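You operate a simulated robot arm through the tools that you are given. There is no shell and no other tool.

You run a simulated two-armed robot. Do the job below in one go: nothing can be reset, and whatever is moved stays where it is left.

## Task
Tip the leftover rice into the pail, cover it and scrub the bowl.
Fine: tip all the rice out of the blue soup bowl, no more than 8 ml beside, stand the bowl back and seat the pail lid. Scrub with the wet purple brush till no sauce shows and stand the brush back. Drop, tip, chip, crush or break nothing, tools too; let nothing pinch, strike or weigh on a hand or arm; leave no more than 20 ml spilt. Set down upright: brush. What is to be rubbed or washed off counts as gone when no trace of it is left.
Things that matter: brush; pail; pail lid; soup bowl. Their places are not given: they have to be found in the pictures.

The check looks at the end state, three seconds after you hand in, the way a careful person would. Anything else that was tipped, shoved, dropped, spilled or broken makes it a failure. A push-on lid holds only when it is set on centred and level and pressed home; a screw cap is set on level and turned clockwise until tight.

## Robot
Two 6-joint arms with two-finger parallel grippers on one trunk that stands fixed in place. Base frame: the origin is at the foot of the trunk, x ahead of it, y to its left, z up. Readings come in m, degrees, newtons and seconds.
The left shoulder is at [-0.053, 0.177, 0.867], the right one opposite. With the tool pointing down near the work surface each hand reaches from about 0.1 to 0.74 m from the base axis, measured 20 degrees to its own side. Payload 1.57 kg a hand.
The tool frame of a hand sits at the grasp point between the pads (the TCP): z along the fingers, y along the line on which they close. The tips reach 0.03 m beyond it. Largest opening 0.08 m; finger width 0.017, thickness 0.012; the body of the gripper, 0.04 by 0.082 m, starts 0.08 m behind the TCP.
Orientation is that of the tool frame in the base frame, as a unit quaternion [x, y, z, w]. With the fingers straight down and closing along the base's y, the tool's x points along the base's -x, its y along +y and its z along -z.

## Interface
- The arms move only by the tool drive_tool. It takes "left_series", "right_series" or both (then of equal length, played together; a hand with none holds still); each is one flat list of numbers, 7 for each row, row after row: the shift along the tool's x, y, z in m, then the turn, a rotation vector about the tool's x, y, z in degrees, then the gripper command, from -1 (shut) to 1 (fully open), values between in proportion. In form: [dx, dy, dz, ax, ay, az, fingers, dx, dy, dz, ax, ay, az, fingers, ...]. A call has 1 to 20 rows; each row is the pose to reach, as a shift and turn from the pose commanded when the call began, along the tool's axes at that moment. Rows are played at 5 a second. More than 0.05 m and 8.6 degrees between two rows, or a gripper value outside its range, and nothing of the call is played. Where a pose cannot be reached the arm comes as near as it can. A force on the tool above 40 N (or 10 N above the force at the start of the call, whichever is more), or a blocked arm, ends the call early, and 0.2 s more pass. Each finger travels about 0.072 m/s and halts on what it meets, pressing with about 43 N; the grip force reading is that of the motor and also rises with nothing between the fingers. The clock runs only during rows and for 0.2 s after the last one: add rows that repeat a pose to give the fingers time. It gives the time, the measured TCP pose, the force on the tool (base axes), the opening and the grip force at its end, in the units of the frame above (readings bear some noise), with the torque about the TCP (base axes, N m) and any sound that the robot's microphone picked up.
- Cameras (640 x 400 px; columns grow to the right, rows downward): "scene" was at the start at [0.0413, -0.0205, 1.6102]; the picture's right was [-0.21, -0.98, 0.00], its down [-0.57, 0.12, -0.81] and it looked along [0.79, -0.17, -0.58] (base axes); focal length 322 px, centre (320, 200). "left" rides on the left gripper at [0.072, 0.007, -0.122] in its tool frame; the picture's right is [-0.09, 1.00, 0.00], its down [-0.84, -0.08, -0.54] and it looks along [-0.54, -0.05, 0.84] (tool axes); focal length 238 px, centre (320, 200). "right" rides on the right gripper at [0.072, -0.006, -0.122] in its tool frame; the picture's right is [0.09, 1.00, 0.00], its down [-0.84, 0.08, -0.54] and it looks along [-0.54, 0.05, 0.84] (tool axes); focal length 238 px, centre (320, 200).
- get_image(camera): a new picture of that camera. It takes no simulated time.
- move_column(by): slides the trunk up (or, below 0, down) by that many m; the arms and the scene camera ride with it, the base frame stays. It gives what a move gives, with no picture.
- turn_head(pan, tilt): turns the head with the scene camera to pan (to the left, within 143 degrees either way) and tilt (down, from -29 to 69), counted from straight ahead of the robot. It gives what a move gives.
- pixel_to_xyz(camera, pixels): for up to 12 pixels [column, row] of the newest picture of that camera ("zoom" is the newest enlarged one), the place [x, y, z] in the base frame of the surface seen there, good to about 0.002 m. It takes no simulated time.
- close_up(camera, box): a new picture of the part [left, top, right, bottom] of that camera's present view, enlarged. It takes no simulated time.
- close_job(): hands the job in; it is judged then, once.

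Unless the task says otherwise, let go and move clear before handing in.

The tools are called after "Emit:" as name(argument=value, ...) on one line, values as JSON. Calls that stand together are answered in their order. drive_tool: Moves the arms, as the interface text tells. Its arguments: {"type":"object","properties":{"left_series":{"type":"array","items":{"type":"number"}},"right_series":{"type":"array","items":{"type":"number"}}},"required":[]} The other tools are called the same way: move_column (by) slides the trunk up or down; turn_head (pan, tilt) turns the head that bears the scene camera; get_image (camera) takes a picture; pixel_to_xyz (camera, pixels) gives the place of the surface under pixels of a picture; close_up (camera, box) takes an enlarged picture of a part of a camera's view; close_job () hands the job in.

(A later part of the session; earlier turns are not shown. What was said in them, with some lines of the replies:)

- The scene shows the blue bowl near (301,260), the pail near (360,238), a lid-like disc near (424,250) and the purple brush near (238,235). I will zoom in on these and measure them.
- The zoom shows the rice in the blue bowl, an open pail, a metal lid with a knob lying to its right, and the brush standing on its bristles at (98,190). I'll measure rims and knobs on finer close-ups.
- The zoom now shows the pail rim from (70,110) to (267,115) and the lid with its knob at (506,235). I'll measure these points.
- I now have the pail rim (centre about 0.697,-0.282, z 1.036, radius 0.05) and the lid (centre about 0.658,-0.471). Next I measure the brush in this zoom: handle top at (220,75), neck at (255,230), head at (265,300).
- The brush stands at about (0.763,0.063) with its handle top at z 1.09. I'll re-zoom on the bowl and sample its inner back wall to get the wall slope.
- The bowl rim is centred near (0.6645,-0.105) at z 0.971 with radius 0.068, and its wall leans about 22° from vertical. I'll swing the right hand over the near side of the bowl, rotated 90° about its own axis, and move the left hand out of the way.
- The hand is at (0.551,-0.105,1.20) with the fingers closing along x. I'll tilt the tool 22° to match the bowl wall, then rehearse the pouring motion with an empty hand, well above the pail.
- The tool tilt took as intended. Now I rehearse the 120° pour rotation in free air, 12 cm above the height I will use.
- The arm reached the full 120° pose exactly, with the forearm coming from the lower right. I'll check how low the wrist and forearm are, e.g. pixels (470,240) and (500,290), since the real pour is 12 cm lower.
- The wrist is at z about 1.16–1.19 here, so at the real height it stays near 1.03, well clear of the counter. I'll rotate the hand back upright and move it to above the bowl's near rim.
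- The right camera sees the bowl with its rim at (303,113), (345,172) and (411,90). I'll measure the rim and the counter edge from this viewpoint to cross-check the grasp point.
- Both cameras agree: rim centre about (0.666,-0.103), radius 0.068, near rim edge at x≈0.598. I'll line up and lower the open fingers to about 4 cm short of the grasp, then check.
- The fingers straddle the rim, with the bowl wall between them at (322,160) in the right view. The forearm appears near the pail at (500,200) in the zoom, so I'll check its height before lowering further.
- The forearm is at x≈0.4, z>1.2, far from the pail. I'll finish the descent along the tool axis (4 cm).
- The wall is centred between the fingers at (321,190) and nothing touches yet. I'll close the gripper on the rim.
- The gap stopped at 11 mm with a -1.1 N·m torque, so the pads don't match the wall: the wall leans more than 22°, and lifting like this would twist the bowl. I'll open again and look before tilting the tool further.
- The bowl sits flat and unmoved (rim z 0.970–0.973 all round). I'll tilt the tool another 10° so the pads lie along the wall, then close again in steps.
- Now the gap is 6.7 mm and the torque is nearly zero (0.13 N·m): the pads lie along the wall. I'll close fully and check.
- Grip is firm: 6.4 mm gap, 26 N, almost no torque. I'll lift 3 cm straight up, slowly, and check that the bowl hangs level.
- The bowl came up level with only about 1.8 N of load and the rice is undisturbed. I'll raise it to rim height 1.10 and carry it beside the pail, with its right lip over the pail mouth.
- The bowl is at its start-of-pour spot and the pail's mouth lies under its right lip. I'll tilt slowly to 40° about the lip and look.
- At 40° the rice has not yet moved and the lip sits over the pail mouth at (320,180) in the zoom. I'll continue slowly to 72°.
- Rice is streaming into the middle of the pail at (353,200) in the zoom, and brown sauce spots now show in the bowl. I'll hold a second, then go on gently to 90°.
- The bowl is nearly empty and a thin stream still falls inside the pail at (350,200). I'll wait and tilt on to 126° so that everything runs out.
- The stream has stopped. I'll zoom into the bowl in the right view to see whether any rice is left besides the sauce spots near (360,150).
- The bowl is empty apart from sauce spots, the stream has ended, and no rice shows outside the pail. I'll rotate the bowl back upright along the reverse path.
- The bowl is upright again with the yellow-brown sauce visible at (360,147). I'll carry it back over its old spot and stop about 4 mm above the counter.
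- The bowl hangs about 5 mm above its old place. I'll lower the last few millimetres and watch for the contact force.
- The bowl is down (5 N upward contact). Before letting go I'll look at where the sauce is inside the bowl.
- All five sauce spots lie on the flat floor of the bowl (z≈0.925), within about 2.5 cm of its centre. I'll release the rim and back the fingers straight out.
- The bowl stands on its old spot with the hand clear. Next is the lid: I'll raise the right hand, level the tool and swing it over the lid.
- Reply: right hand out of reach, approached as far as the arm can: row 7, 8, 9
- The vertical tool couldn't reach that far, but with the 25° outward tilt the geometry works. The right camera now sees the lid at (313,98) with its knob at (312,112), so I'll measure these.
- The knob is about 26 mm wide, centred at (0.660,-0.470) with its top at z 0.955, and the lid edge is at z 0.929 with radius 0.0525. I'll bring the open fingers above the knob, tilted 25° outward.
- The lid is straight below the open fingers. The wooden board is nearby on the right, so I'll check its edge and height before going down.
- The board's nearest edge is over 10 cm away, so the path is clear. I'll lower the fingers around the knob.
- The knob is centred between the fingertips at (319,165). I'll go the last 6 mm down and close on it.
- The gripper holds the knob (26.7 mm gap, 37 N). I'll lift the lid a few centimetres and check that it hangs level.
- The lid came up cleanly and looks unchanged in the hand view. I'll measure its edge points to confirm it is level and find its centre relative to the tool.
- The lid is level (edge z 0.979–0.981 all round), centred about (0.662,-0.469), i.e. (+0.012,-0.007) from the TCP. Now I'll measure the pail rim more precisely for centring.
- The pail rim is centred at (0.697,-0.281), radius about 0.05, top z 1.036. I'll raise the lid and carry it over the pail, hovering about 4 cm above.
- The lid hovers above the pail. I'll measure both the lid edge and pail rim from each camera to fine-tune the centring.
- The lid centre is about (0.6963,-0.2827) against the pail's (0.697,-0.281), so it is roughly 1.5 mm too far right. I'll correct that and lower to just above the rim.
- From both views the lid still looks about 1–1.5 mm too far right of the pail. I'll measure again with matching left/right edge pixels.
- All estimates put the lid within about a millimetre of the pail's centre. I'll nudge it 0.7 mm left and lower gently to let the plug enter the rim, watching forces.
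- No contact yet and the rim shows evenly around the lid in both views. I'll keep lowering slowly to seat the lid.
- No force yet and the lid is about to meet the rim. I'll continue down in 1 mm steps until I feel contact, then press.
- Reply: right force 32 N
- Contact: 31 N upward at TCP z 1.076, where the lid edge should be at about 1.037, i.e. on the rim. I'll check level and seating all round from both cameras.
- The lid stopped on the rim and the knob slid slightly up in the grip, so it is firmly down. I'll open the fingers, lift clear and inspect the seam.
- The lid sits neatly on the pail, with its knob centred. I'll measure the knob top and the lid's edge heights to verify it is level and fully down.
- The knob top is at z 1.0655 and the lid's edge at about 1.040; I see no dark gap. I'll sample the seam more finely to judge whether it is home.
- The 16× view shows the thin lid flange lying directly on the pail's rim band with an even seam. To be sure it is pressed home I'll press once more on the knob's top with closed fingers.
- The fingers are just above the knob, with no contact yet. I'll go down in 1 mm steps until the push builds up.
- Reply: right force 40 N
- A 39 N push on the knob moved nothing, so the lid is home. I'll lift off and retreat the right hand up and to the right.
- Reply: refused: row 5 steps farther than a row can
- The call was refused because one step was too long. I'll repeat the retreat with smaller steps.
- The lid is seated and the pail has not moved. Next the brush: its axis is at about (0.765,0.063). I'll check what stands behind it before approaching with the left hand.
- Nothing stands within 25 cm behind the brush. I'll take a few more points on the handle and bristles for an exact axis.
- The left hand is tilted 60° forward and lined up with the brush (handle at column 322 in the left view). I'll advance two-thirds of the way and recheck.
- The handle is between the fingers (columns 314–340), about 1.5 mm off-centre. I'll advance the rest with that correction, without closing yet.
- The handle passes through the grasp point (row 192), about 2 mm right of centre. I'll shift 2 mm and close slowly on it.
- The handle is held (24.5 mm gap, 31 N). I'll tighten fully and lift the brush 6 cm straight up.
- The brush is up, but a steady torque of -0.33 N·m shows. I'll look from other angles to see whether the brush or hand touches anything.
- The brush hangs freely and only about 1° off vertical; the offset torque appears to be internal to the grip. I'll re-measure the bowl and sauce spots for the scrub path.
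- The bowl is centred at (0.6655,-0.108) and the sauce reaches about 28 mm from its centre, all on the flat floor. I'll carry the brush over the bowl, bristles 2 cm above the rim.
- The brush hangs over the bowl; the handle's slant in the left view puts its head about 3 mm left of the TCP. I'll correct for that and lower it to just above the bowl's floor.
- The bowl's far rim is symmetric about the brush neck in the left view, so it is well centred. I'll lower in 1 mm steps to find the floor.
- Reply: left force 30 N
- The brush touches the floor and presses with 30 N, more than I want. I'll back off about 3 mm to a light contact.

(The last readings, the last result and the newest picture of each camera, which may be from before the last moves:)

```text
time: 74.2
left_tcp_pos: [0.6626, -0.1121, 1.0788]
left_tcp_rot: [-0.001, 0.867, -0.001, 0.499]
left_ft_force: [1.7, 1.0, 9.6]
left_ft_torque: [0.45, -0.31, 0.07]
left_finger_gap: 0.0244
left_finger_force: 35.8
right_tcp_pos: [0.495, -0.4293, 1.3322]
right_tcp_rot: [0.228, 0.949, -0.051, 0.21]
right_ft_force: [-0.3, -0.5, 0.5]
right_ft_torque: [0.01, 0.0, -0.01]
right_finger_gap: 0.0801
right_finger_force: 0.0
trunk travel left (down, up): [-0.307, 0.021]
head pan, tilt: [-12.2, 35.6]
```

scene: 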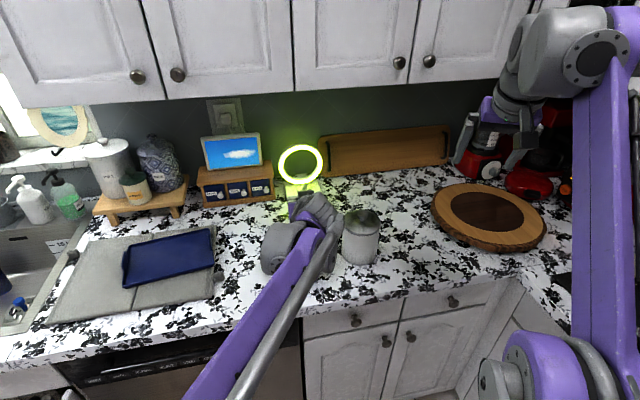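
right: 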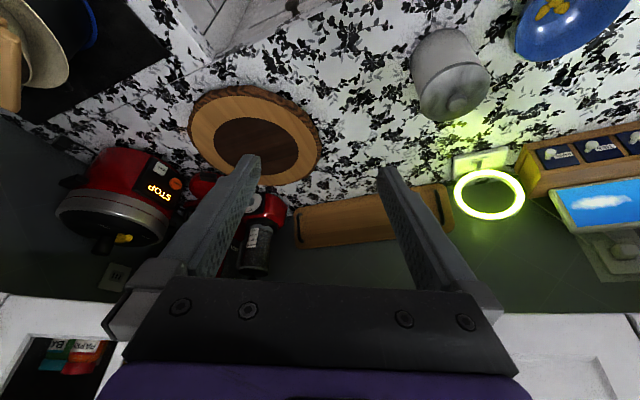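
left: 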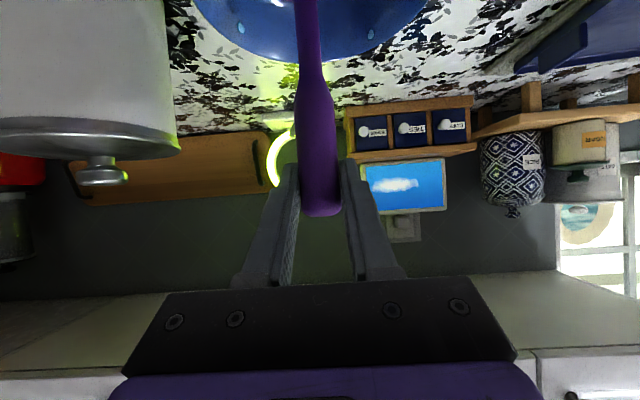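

Now a light 9.6 N press. I'll make one small scrubbing circle of 9 mm radius and see whether the bowl stays put.

Emit:
drive_tool(left_series=[-0.0022, 0, 0.0039, 0, 0, 0, -1, -0.0045, 0, 0.0078, 0, 0, 0, -1, -0.0032, 0.0064, 0.0055, 0, 0, 0, -1, 0, 0.009, 0, 0, 0, 0, -1, 0.0032, 0.0064, -0.0055, 0, 0, 0, -1, 0.0045, 0, -0.0078, 0, 0, 0, -1, 0.0032, -0.0064, -0.0055, 0, 0, 0, -1, 0, -0.009, 0, 0, 0, 0, -1, -0.0032, -0.0064, 0.0055, 0, 0, 0, -1, -0.0045, 0, 0.0078, 0, 0, 0, -1, 0, 0, 0, 0, 0, 0, -1])

Emit:
get_image(camera="left")

Emit:
close_up(camera="scene", box=[240, 200, 360, 290])

```text
time: 76.6
left_tcp_pos: [0.6639, -0.1117, 1.0789]
left_tcp_rot: [0.0, 0.866, -0.001, 0.5]
left_ft_force: [-0.1, -0.4, -1.6]
left_ft_torque: [0.01, 0.01, 0.0]
left_finger_gap: 0.0237
left_finger_force: 36.0
right_tcp_pos: [0.4967, -0.4299, 1.3327]
right_tcp_rot: [0.229, 0.949, -0.051, 0.21]
right_ft_force: [-0.8, -0.1, -0.4]
right_ft_torque: [0.0, -0.01, 0.0]
right_finger_gap: 0.0801
right_finger_force: 0.0
trunk travel left (down, up): [-0.307, 0.021]
head pan, tilt: [-12.2, 35.6]
```

```text
taken
```

left: 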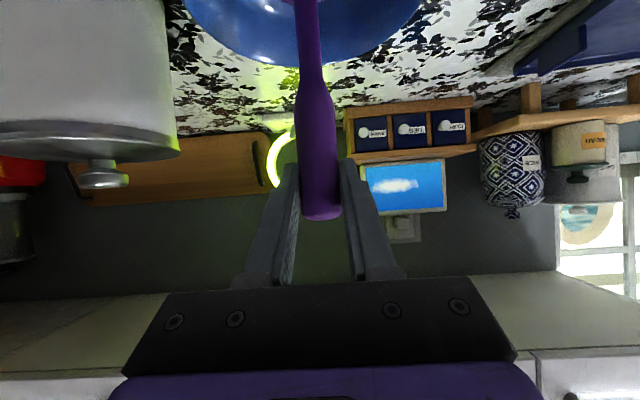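

```text
4.44 times, centred on (300, 245) of scene
```

zoom: 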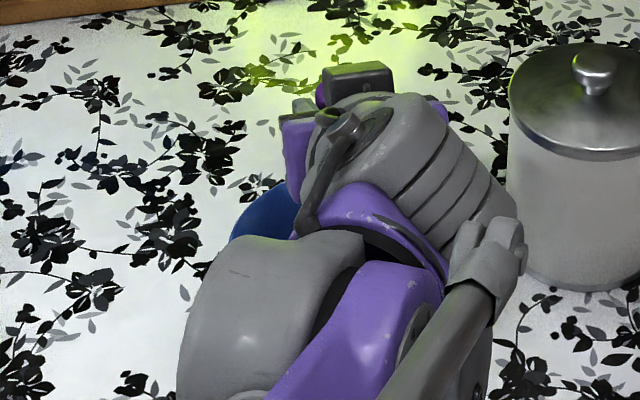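

The press force vanished (the brush slid up slightly in the grip) and the bowl's far rim moved a few pixels. I'll measure the bowl's rim from the left camera.

Emit:
close_up(camera="left", box=[170, 0, 450, 120])

Emit:
pixel_to_xyz(camera="zoom", pixels=[[40, 15], [80, 65], [150, 112], [220, 135], [270, 140], [400, 132], [450, 115], [510, 75], [555, 30], [330, 10], [290, 10], [420, 60]])

```text
2.29 times, centred on (310, 60) of left
```

zoom: 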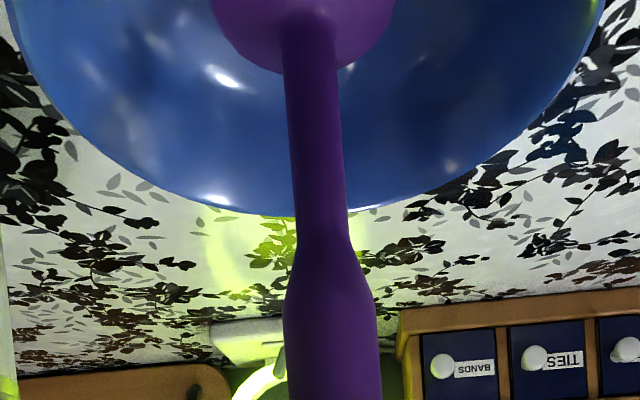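

```text
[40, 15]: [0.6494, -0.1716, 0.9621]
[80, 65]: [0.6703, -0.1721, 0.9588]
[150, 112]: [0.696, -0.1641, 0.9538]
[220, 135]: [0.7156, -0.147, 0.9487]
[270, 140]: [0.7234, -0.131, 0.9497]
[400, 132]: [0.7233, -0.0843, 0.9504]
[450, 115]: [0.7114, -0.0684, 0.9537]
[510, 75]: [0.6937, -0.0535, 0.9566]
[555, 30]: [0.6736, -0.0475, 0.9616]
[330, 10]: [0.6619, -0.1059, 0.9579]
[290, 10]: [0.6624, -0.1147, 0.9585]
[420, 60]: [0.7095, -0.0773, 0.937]
```

The brush head is centred in the bowl within about 4 mm (bowl centre now ~(0.669,-0.110)); it moved only about 3 mm. I'll shift 4 mm forward and lower slightly to regain a light press.

Emit:
drive_tool(left_series=[-0.0011, 0, 0.004, 0, 0, 0, -1, -0.0003, 0, 0.0045, 0, 0, 0, -1, 0.0006, 0, 0.005, 0, 0, 0, -1])

```text
time: 77.4
left_tcp_pos: [0.6682, -0.1133, 1.0783]
left_tcp_rot: [0.001, 0.866, -0.002, 0.5]
left_ft_force: [2.3, 1.6, 17.8]
left_ft_torque: [0.33, -0.23, -0.02]
left_finger_gap: 0.0237
left_finger_force: 35.9
right_tcp_pos: [0.4947, -0.4298, 1.3328]
right_tcp_rot: [0.228, 0.949, -0.051, 0.21]
right_ft_force: [-0.9, 0.0, -0.2]
right_ft_torque: [0.0, 0.02, -0.02]
right_finger_gap: 0.0799
right_finger_force: 0.1
trunk travel left (down, up): [-0.307, 0.021]
head pan, tilt: [-12.2, 35.6]
```

Contact is 18 N; I'll ease up 1 mm and make two scrubbing circles.

Emit:
drive_tool(left_series=[-0.0009, 0, -0.0005, 0, 0, 0, -1, -0.0054, 0, 0.0073, 0, 0, 0, -1, -0.0041, 0.0064, 0.005, 0, 0, 0, -1, -0.0009, 0.009, -0.0005, 0, 0, 0, -1, 0.0023, 0.0064, -0.006, 0, 0, 0, -1, 0.0036, 0, -0.0083, 0, 0, 0, -1, 0.0023, -0.0064, -0.006, 0, 0, 0, -1, -0.0009, -0.009, -0.0005, 0, 0, 0, -1, -0.0041, -0.0064, 0.005, 0, 0, 0, -1, -0.0054, 0, 0.0073, 0, 0, 0, -1, -0.0041, 0.0064, 0.005, 0, 0, 0, -1, -0.0009, 0.009, -0.0005, 0, 0, 0, -1, 0.0023, 0.0064, -0.006, 0, 0, 0, -1, 0.0036, 0, -0.0083, 0, 0, 0, -1, 0.0023, -0.0064, -0.006, 0, 0, 0, -1, -0.0009, -0.009, -0.0005, 0, 0, 0, -1, -0.0041, -0.0064, 0.005, 0, 0, 0, -1, -0.0009, 0, -0.0005, 0, 0, 0, -1])

Emit:
close_up(camera="left", box=[170, 0, 450, 120])

```text
time: 81.2
left_tcp_pos: [0.6684, -0.1116, 1.0779]
left_tcp_rot: [-0.001, 0.866, -0.001, 0.5]
left_ft_force: [0.4, -0.6, 5.5]
left_ft_torque: [-0.2, -0.1, 0.0]
left_finger_gap: 0.0235
left_finger_force: 35.8
right_tcp_pos: [0.4947, -0.4297, 1.3336]
right_tcp_rot: [0.228, 0.949, -0.05, 0.212]
right_ft_force: [-0.2, -0.7, -0.1]
right_ft_torque: [0.0, 0.03, 0.02]
right_finger_gap: 0.08
right_finger_force: 0.1
trunk travel left (down, up): [-0.307, 0.021]
head pan, tilt: [-12.2, 35.6]
```

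```text
2.29 times, centred on (310, 60) of left
```

zoom: 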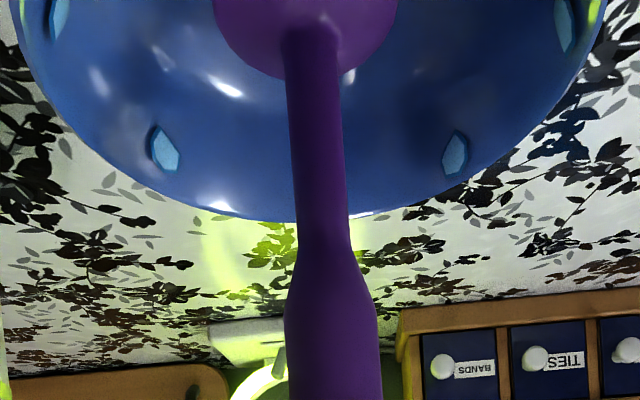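

Light-blue flat spots have appeared on the bowl wall at (165,148) and (455,152) in this zoom. I'll look closer at what they are.

Emit:
close_up(camera="left", box=[220, 30, 400, 100])

Emit:
pixel_to_xyz(camera="zoom", pixels=[[80, 95], [545, 105], [80, 130], [545, 135], [320, 300]])

Emit:
get_image(camera="left")

```text
3.56 times, centred on (310, 65) of left
```

zoom: 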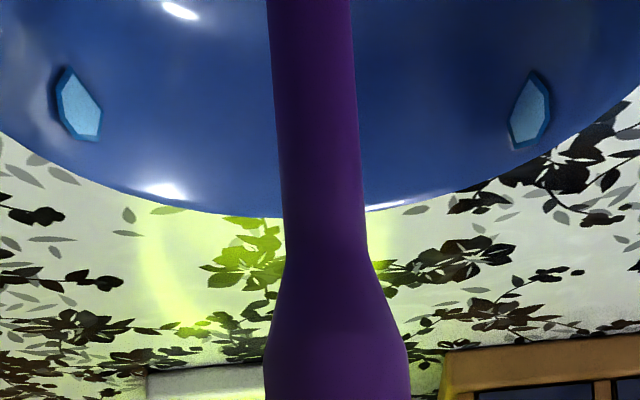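

```text
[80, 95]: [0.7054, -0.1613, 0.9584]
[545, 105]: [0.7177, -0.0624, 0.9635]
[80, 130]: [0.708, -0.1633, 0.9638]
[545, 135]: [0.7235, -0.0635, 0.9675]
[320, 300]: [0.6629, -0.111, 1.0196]
```

```text
taken
```

left: 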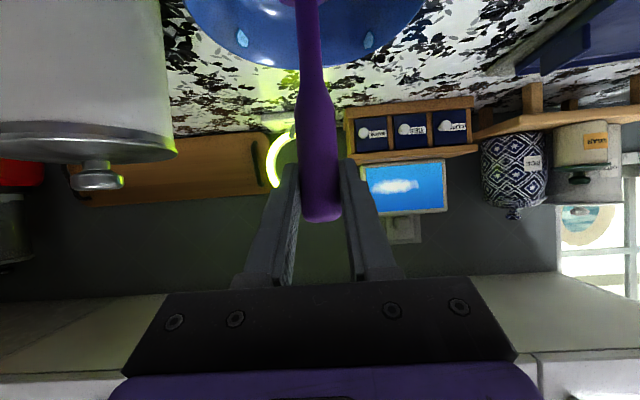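

They look like evenly spaced water droplets from the wet brush on the bowl's wall, so the scrubbing is wetting the bowl. I'll do more circles at a light press, then inspect.

Emit:
drive_tool(left_series=[0.0006, 0, 0.0003, 0, 0, 0, -1, -0.0039, 0, 0.0081, 0, 0, 0, -1, -0.0026, 0.0064, 0.0058, 0, 0, 0, -1, 0.0006, 0.009, 0.0003, 0, 0, 0, -1, 0.0038, 0.0064, -0.0052, 0, 0, 0, -1, 0.0051, 0, -0.0075, 0, 0, 0, -1, 0.0038, -0.0064, -0.0052, 0, 0, 0, -1, 0.0006, -0.009, 0.0003, 0, 0, 0, -1, -0.0026, -0.0064, 0.0058, 0, 0, 0, -1, -0.0039, 0, 0.0081, 0, 0, 0, -1, -0.0026, 0.0064, 0.0058, 0, 0, 0, -1, 0.0006, 0.009, 0.0003, 0, 0, 0, -1, 0.0038, 0.0064, -0.0052, 0, 0, 0, -1, 0.0051, 0, -0.0075, 0, 0, 0, -1, 0.0038, -0.0064, -0.0052, 0, 0, 0, -1, 0.0006, -0.009, 0.0003, 0, 0, 0, -1, -0.0026, -0.0064, 0.0058, 0, 0, 0, -1, 0.0006, 0, 0.0003, 0, 0, 0, -1])

Emit:
close_up(camera="left", box=[170, 0, 450, 120])

```text
time: 85.0
left_tcp_pos: [0.6691, -0.1116, 1.0775]
left_tcp_rot: [-0.001, 0.866, -0.001, 0.499]
left_ft_force: [2.1, -0.7, 6.4]
left_ft_torque: [-0.16, -0.31, -0.02]
left_finger_gap: 0.0232
left_finger_force: 35.6
right_tcp_pos: [0.4948, -0.4297, 1.3326]
right_tcp_rot: [0.228, 0.949, -0.051, 0.211]
right_ft_force: [-0.3, 0.3, -0.3]
right_ft_torque: [-0.02, 0.0, -0.01]
right_finger_gap: 0.08
right_finger_force: 0.1
trunk travel left (down, up): [-0.307, 0.021]
head pan, tilt: [-12.2, 35.6]
```

```text
2.29 times, centred on (310, 60) of left
```

zoom: 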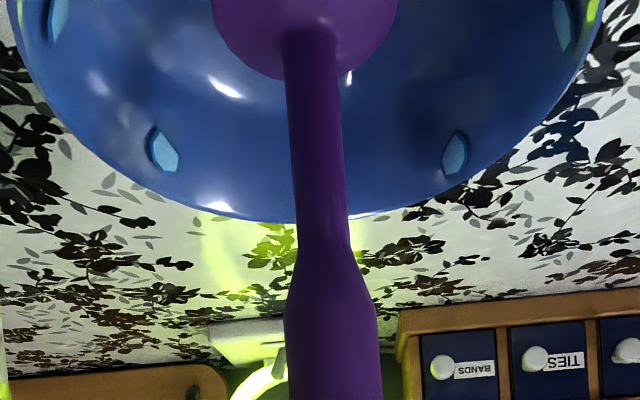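

The bowl hasn't shifted. I'll lift the brush straight up and move it aside to inspect the bowl.

Emit:
drive_tool(left_series=[-0.0087, 0, -0.005, 0, 0, 0, -1, -0.026, 0, -0.015, 0, 0, 0, -1, -0.0433, 0, -0.025, 0, 0, 0, -1, -0.0606, 0, -0.035, 0, 0, 0, -1, -0.0606, 0.035, -0.035, 0, 0, 0, -1, -0.0606, 0.07, -0.035, 0, 0, 0, -1, -0.0606, 0.105, -0.035, 0, 0, 0, -1, -0.0606, 0.14, -0.035, 0, 0, 0, -1, -0.0606, 0.17, -0.035, 0, 0, 0, -1])

Emit:
get_image(camera="scene")

Emit:
close_up(camera="scene", box=[265, 225, 345, 290])

```text
time: 87.0
left_tcp_pos: [0.6681, 0.0588, 1.1456]
left_tcp_rot: [0.0, 0.866, -0.001, 0.5]
left_ft_force: [-0.6, -0.2, -1.7]
left_ft_torque: [0.02, 0.07, 0.01]
left_finger_gap: 0.0232
left_finger_force: 35.5
right_tcp_pos: [0.4958, -0.4279, 1.3315]
right_tcp_rot: [0.228, 0.949, -0.051, 0.21]
right_ft_force: [-0.3, 0.1, 0.7]
right_ft_torque: [0.0, 0.02, 0.01]
right_finger_gap: 0.0799
right_finger_force: 0.1
trunk travel left (down, up): [-0.307, 0.021]
head pan, tilt: [-12.2, 35.6]
```

```text
taken
```

scene: 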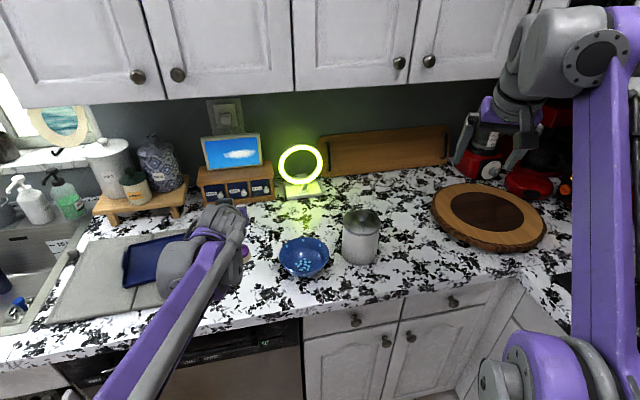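

```text
6.15 times, centred on (305, 258) of scene
```

zoom: 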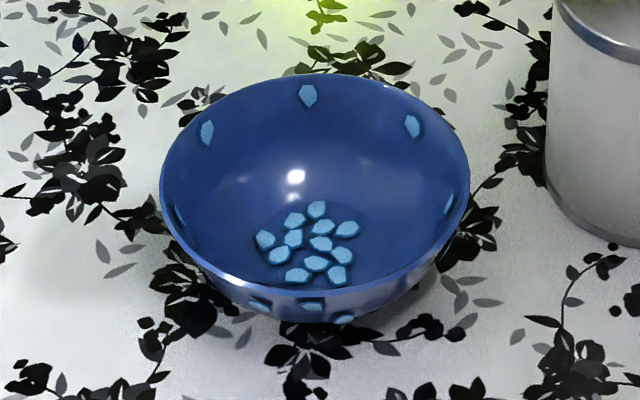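

No yellow sauce is visible any more; only blue water droplets remain. I'll zoom in harder on the floor to check for any trace.

Emit:
close_up(camera="scene", box=[290, 245, 322, 280])

Emit:
get_image(camera="left")

Emit:
get_image(camera="right")

```text
11.43 times, centred on (306, 262) of scene
```

zoom: 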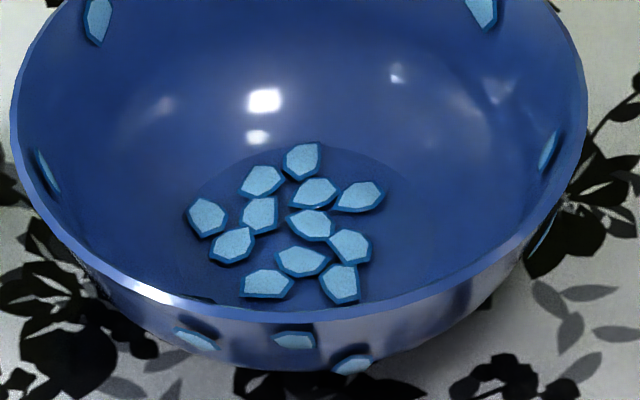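

```text
taken
```

left: 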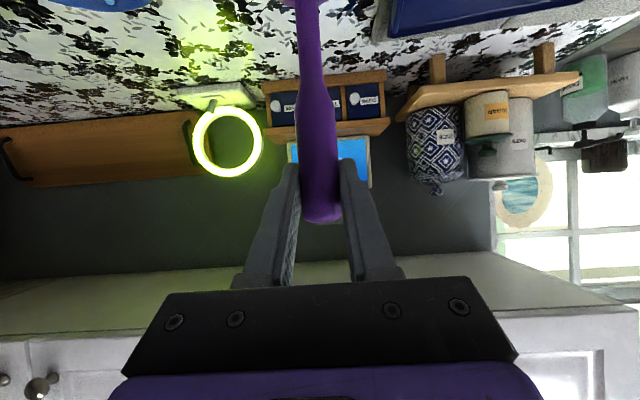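

```text
taken
```

right: 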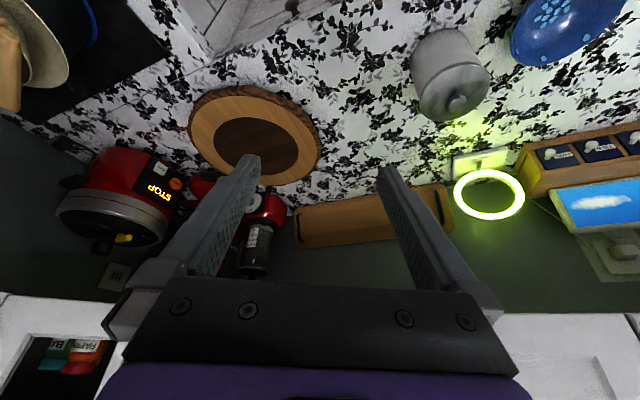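

The bowl is clean: only water droplets remain. Next I return the brush; I'll first check its tilt in the grip by sampling the handle and neck in the left view.

Emit:
pixel_to_xyz(camera="left", pixels=[[307, 10], [308, 30], [309, 50], [311, 70], [314, 100], [316, 120], [318, 140], [319, 160], [320, 180], [321, 200], [300, 140], [337, 140]])

Emit:
close_up(camera="left", box=[240, 0, 400, 230])

```text
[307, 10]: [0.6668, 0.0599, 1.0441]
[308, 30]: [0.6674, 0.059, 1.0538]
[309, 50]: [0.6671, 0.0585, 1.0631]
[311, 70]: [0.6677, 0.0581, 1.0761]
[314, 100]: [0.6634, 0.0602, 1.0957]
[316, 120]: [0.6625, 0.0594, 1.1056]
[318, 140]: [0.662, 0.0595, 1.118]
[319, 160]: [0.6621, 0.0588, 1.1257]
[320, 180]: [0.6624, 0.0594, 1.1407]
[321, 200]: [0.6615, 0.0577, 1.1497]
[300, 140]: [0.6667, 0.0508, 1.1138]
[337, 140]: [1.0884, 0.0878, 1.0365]
```

```text
1.74 times, centred on (320, 115) of left
```

zoom: 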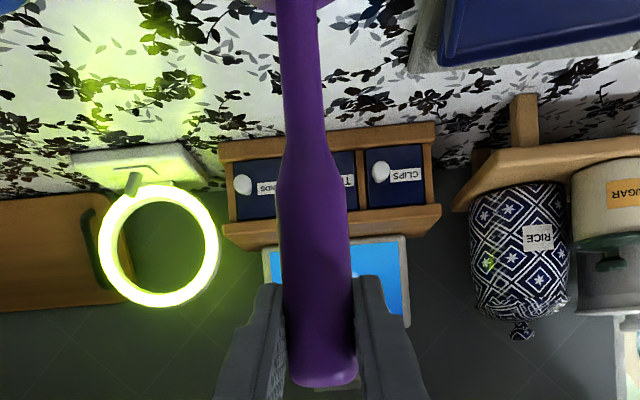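

The brush leans only about 1° toward +y in the grip. I'll bring it over its old spot with a 1° correction, bristles about 3 cm above the counter.

Emit:
drive_tool(left_series=[-0.002, 0.0009, 0.0263, 0.14, 0, -0.24, -1, -0.004, 0.0018, 0.0526, 0.28, 0, -0.48, -1, -0.006, 0.0028, 0.0788, 0.41, 0, -0.71, -1, -0.008, 0.0037, 0.1051, 0.55, 0, -0.95, -1, -0.008, 0.0037, 0.1051, 0.55, 0, -0.95, -1])

Emit:
get_image(camera="left")

Emit:
close_up(camera="scene", box=[190, 180, 310, 280])

```text
time: 88.2
left_tcp_pos: [0.7637, 0.0615, 1.1001]
left_tcp_rot: [-0.005, 0.866, -0.008, 0.5]
left_ft_force: [-0.3, -0.6, -0.9]
left_ft_torque: [0.0, 0.02, -0.01]
left_finger_gap: 0.0234
left_finger_force: 35.6
right_tcp_pos: [0.4951, -0.4288, 1.3319]
right_tcp_rot: [0.227, 0.949, -0.051, 0.212]
right_ft_force: [0.3, 0.2, 0.0]
right_ft_torque: [-0.03, 0.0, 0.01]
right_finger_gap: 0.08
right_finger_force: 0.1
trunk travel left (down, up): [-0.307, 0.021]
head pan, tilt: [-12.2, 35.6]
```

```text
taken
```

left: 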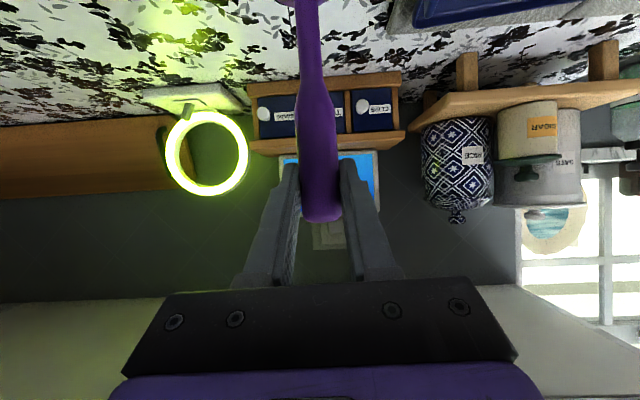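

```text
4.00 times, centred on (250, 230) of scene
```

zoom: 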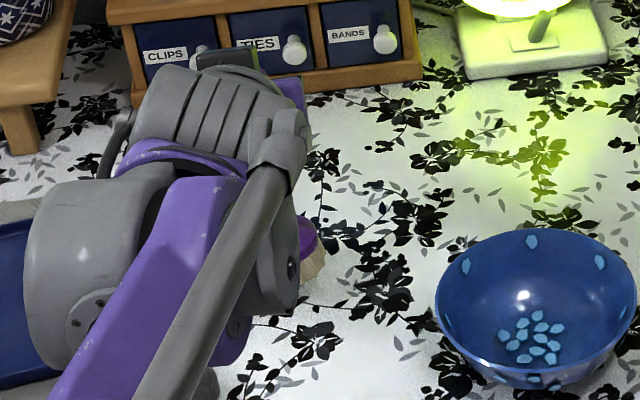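

The brush is over its old spot. I'll lower to just above the counter and then feel for contact in 1 mm steps.

Emit:
drive_tool(left_series=[0.0087, 0, 0.005, 0, 0, 0, -1, 0.0173, 0, 0.01, 0, 0, 0, -1, 0.0225, 0, 0.013, 0, 0, 0, -1, 0.0242, 0, 0.014, 0, 0, 0, -1])

Emit:
drive_tool(left_series=[0.0009, 0, 0.0005, 0, 0, 0, -1, 0.0017, 0, 0.001, 0, 0, 0, -1, 0.0026, 0, 0.0015, 0, 0, 0, -1])

```text
time: 89.2
left_tcp_pos: [0.7629, 0.063, 1.0726]
left_tcp_rot: [-0.004, 0.866, -0.01, 0.5]
left_ft_force: [0.8, 0.5, -0.8]
left_ft_torque: [-0.01, -0.01, 0.0]
left_finger_gap: 0.0235
left_finger_force: 35.6
right_tcp_pos: [0.4963, -0.4289, 1.3321]
right_tcp_rot: [0.228, 0.949, -0.051, 0.21]
right_ft_force: [-0.9, -0.3, 0.4]
right_ft_torque: [-0.05, 0.02, 0.0]
right_finger_gap: 0.0798
right_finger_force: 0.0
trunk travel left (down, up): [-0.307, 0.021]
head pan, tilt: [-12.2, 35.6]
```

```text
time: 90.0
left_tcp_pos: [0.7628, 0.0612, 1.0696]
left_tcp_rot: [-0.005, 0.866, -0.009, 0.5]
left_ft_force: [-0.6, -0.9, 3.9]
left_ft_torque: [0.08, -0.07, -0.01]
left_finger_gap: 0.0233
left_finger_force: 35.7
right_tcp_pos: [0.4944, -0.4293, 1.3321]
right_tcp_rot: [0.227, 0.949, -0.05, 0.211]
right_ft_force: [0.2, 0.5, 0.0]
right_ft_torque: [-0.01, 0.01, -0.03]
right_finger_gap: 0.0799
right_finger_force: 0.0
trunk travel left (down, up): [-0.307, 0.021]
head pan, tilt: [-12.2, 35.6]
```

Contact with about 4–5 N: the brush stands on the counter. I'll open the fingers gradually.

Emit:
drive_tool(left_series=[0, 0, 0, 0, 0, 0, -0.42, 0, 0, 0, 0, 0, 0, -0.36, 0, 0, 0, 0, 0, 0, -0.3, 0, 0, 0, 0, 0, 0, 0, 0, 0, 0, 0, 0, 0, 0.5, 0, 0, 0, 0, 0, 0, 1, 0, 0, 0, 0, 0, 0, 1])

Emit:
get_image(camera="left")

```text
time: 91.6
left_tcp_pos: [0.7652, 0.0613, 1.0692]
left_tcp_rot: [-0.005, 0.866, -0.009, 0.5]
left_ft_force: [0.0, -0.1, -0.5]
left_ft_torque: [0.03, 0.01, -0.03]
left_finger_gap: 0.08
left_finger_force: 0.1
right_tcp_pos: [0.4966, -0.4288, 1.3318]
right_tcp_rot: [0.229, 0.949, -0.051, 0.21]
right_ft_force: [0.7, 0.0, 0.4]
right_ft_torque: [0.01, 0.02, -0.01]
right_finger_gap: 0.0801
right_finger_force: 0.0
trunk travel left (down, up): [-0.307, 0.021]
head pan, tilt: [-12.2, 35.6]
```

```text
taken
```

left: 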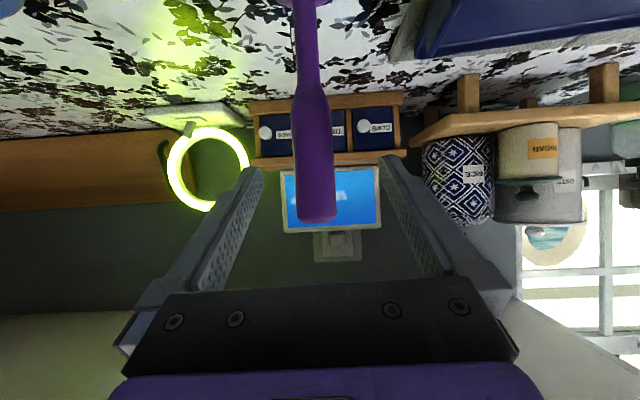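

The brush stands free between the open fingers. I'll back straight out along the tool axis and then withdraw.

Emit:
drive_tool(left_series=[0, 0, -0.03, 0, 0, 0, 1, 0, 0, -0.065, 0, 0, 0, 1, 0, 0, -0.1, 0, 0, 0, 1, 0, 0, -0.14, 0, 0, 0, 1, 0, 0, -0.18, 0, 0, 0, 1, -0.02, 0.03, -0.22, 0, 0, 0, 1, -0.04, 0.06, -0.25, 0, 0, 0, 1, -0.06, 0.09, -0.28, 0, 0, 0, 1, -0.08, 0.12, -0.31, 0, 0, 0, 1])

Emit:
get_image(camera="scene")

Emit:
close_up(camera="scene", box=[200, 180, 290, 270])

```text
refused: row 6 steps farther than a row can; nothing moved
```

```text
taken
```

scene: 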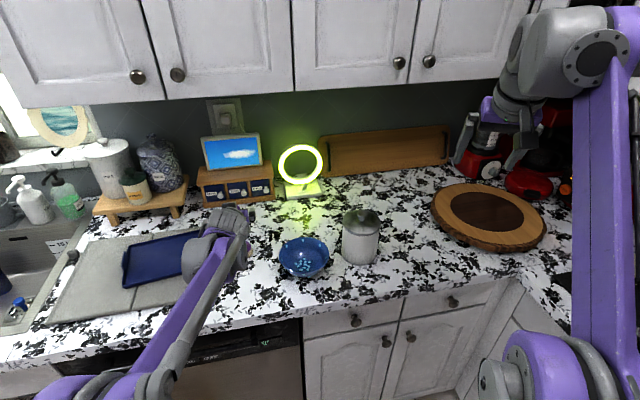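

```text
4.44 times, centred on (245, 225) of scene
```

zoom: 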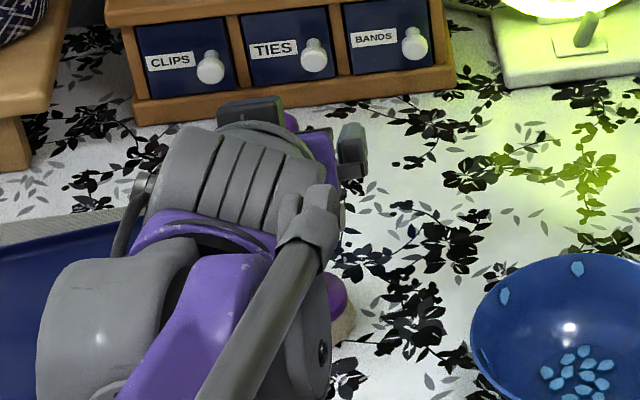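

The move was refused for one over-long step, and the brush still stands undisturbed. I'll repeat the retreat with shorter steps.

Emit:
drive_tool(left_series=[0, 0, -0.025, 0, 0, 0, 1, 0, 0, -0.055, 0, 0, 0, 1, 0, 0, -0.09, 0, 0, 0, 1, 0, 0, -0.125, 0, 0, 0, 1, 0, 0, -0.16, 0, 0, 0, 1, -0.015, 0.02, -0.185, 0, 0, 0, 1, -0.03, 0.04, -0.21, 0, 0, 0, 1, -0.045, 0.065, -0.235, 0, 0, 0, 1, -0.06, 0.09, -0.26, 0, 0, 0, 1, -0.075, 0.115, -0.285, 0, 0, 0, 1])

Emit:
get_image(camera="scene")

Emit:
close_up(camera="scene", box=[200, 180, 290, 270])

```text
time: 93.8
left_tcp_pos: [0.5548, 0.1801, 1.2756]
left_tcp_rot: [-0.004, 0.866, -0.01, 0.5]
left_ft_force: [-1.1, 0.4, -0.4]
left_ft_torque: [0.01, 0.01, 0.02]
left_finger_gap: 0.08
left_finger_force: 0.1
right_tcp_pos: [0.495, -0.4301, 1.3322]
right_tcp_rot: [0.227, 0.949, -0.05, 0.211]
right_ft_force: [-0.7, -0.5, 0.1]
right_ft_torque: [0.03, 0.0, 0.01]
right_finger_gap: 0.0802
right_finger_force: 0.1
trunk travel left (down, up): [-0.307, 0.021]
head pan, tilt: [-12.2, 35.6]
```

```text
taken
```

scene: 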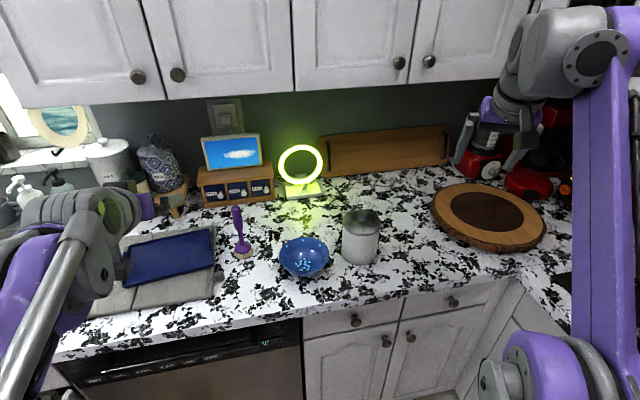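

```text
4.44 times, centred on (245, 225) of scene
```

zoom: 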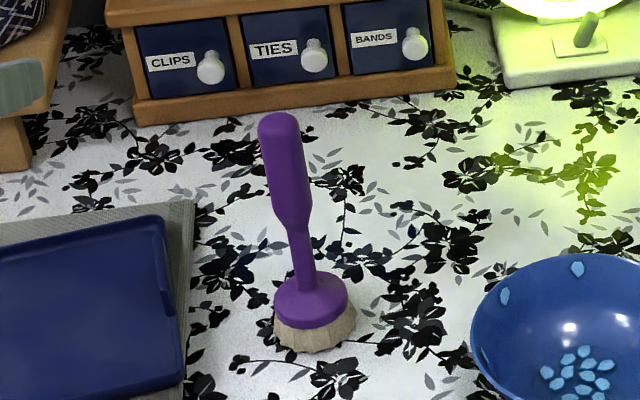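

The brush stands upright on its old spot. I'll inspect the bowl once more from the right hand's camera and check the counter for spilled rice.

Emit:
close_up(camera="right", box=[400, 0, 640, 140])

Emit:
close_up(camera="scene", box=[260, 200, 460, 300])

Emit:
get_image(camera="left")

```text
2.67 times, centred on (520, 70) of right
```

zoom: 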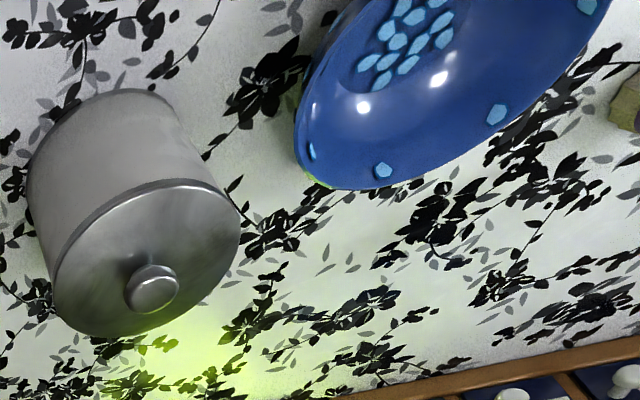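

```text
3.20 times, centred on (360, 250) of scene
```

zoom: 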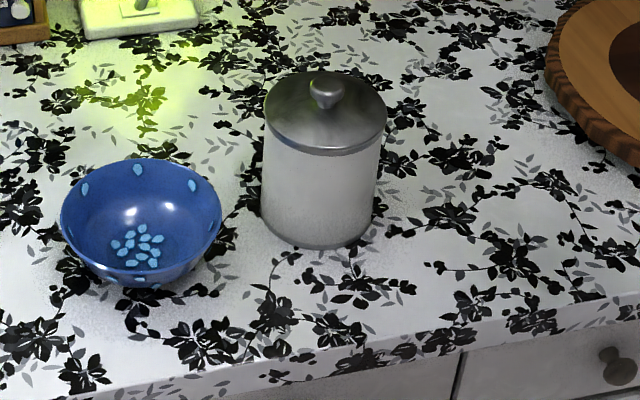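

```text
taken
```

left: 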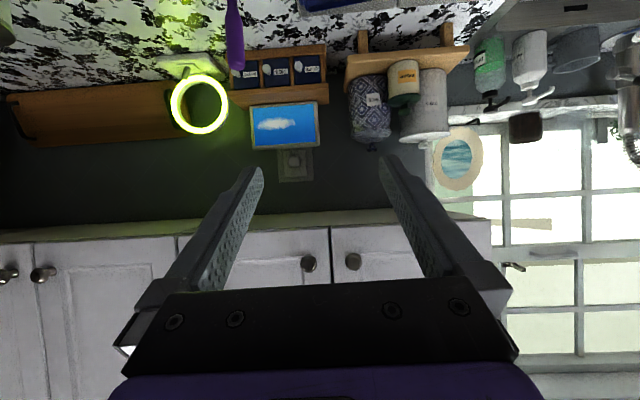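

I see no rice on the counter and no sauce. For certainty I'll move the right hand back and left so its camera looks straight into the bowl.

Emit:
drive_tool(right_series=[0.0271, 0.0221, -0.0128, 0, 0, 0, 1, 0.0543, 0.0442, -0.0256, 0, 0, 0, 1, 0.0814, 0.0664, -0.0384, 0, 0, 0, 1, 0.1085, 0.0885, -0.0513, 0, 0, 0, 1, 0.1357, 0.1106, -0.0641, 0, 0, 0, 1, 0.1628, 0.1327, -0.0769, 0, 0, 0, 1])

Emit:
get_image(camera="right")

```text
time: 95.2
left_tcp_pos: [0.5557, 0.1808, 1.2749]
left_tcp_rot: [-0.005, 0.865, -0.009, 0.501]
left_ft_force: [-1.2, -0.6, 0.0]
left_ft_torque: [0.0, 0.03, 0.02]
left_finger_gap: 0.08
left_finger_force: 0.0
right_tcp_pos: [0.3955, -0.2289, 1.3324]
right_tcp_rot: [0.228, 0.949, -0.052, 0.212]
right_ft_force: [-0.1, 0.3, 0.2]
right_ft_torque: [0.0, 0.03, 0.0]
right_finger_gap: 0.0797
right_finger_force: 0.1
trunk travel left (down, up): [-0.307, 0.021]
head pan, tilt: [-12.2, 35.6]
```

```text
taken
```

right: 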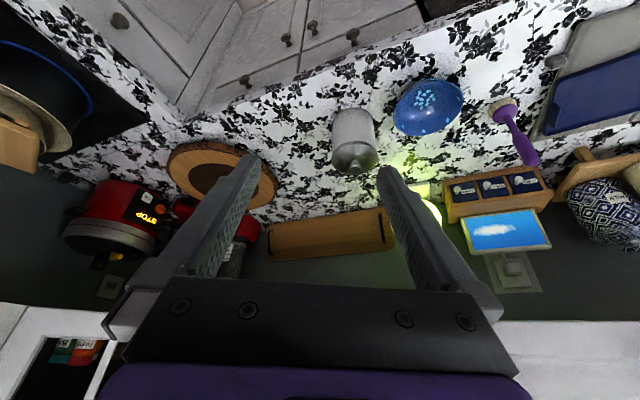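

Emit:
close_up(camera="right", box=[385, 70, 475, 145])

Emit:
close_up(camera="right", box=[310, 70, 560, 190])

Emit:
close_up(camera="scene", box=[265, 225, 345, 290])

```text
5.33 times, centred on (430, 108) of right
```

zoom: 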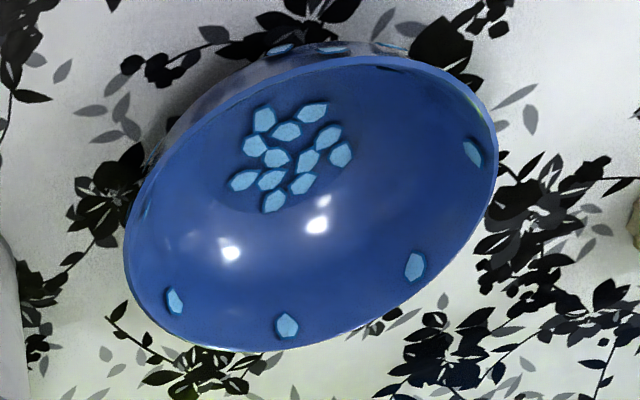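

```text
2.56 times, centred on (435, 130) of right
```

zoom: 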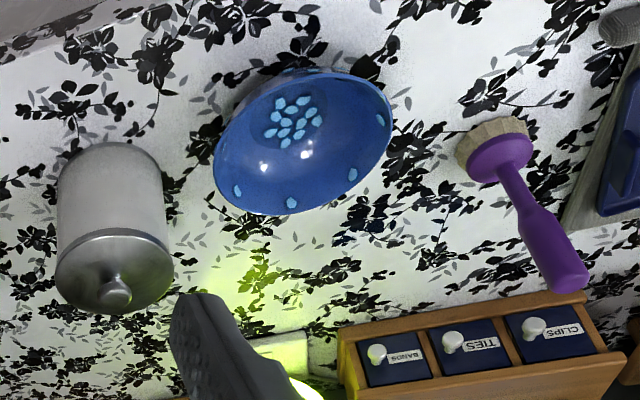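

```text
6.15 times, centred on (305, 258) of scene
```

zoom: 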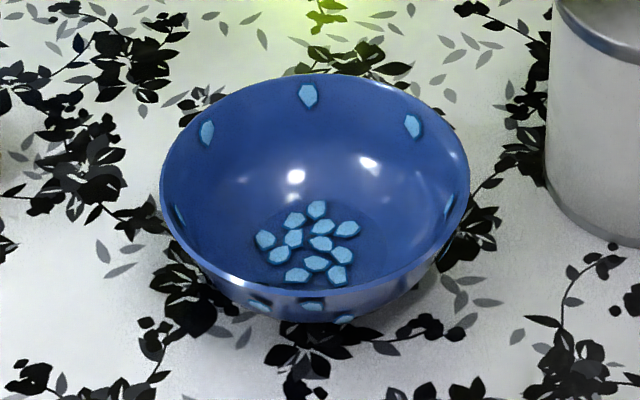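

The right-hand view shows a clean bowl with only blue water droplets. The pail lid is level, the brush is upright, there is no rice on the counter, and both hands are clear. I'm handing the job in.

Emit:
close_job()

```text
The job is handed in.
```

The job is handed in. The final pictures show all of it done:

- **Rice:** all of it went into the pail. I saw none on the counter.
- **Lid:** it is on the pail, centred and level. A second push of 39 N on the knob moved nothing, so it is pressed home.
- **Bowl:** no sauce shows any more, only water droplets from the wet brush. It is upright and about 1 cm from where it first stood, because scrubbing nudged it slightly.
- **Brush:** it stands upright, within about 5 mm of its old spot.

Nothing was dropped, tipped or broken, and both hands were clear at the end.
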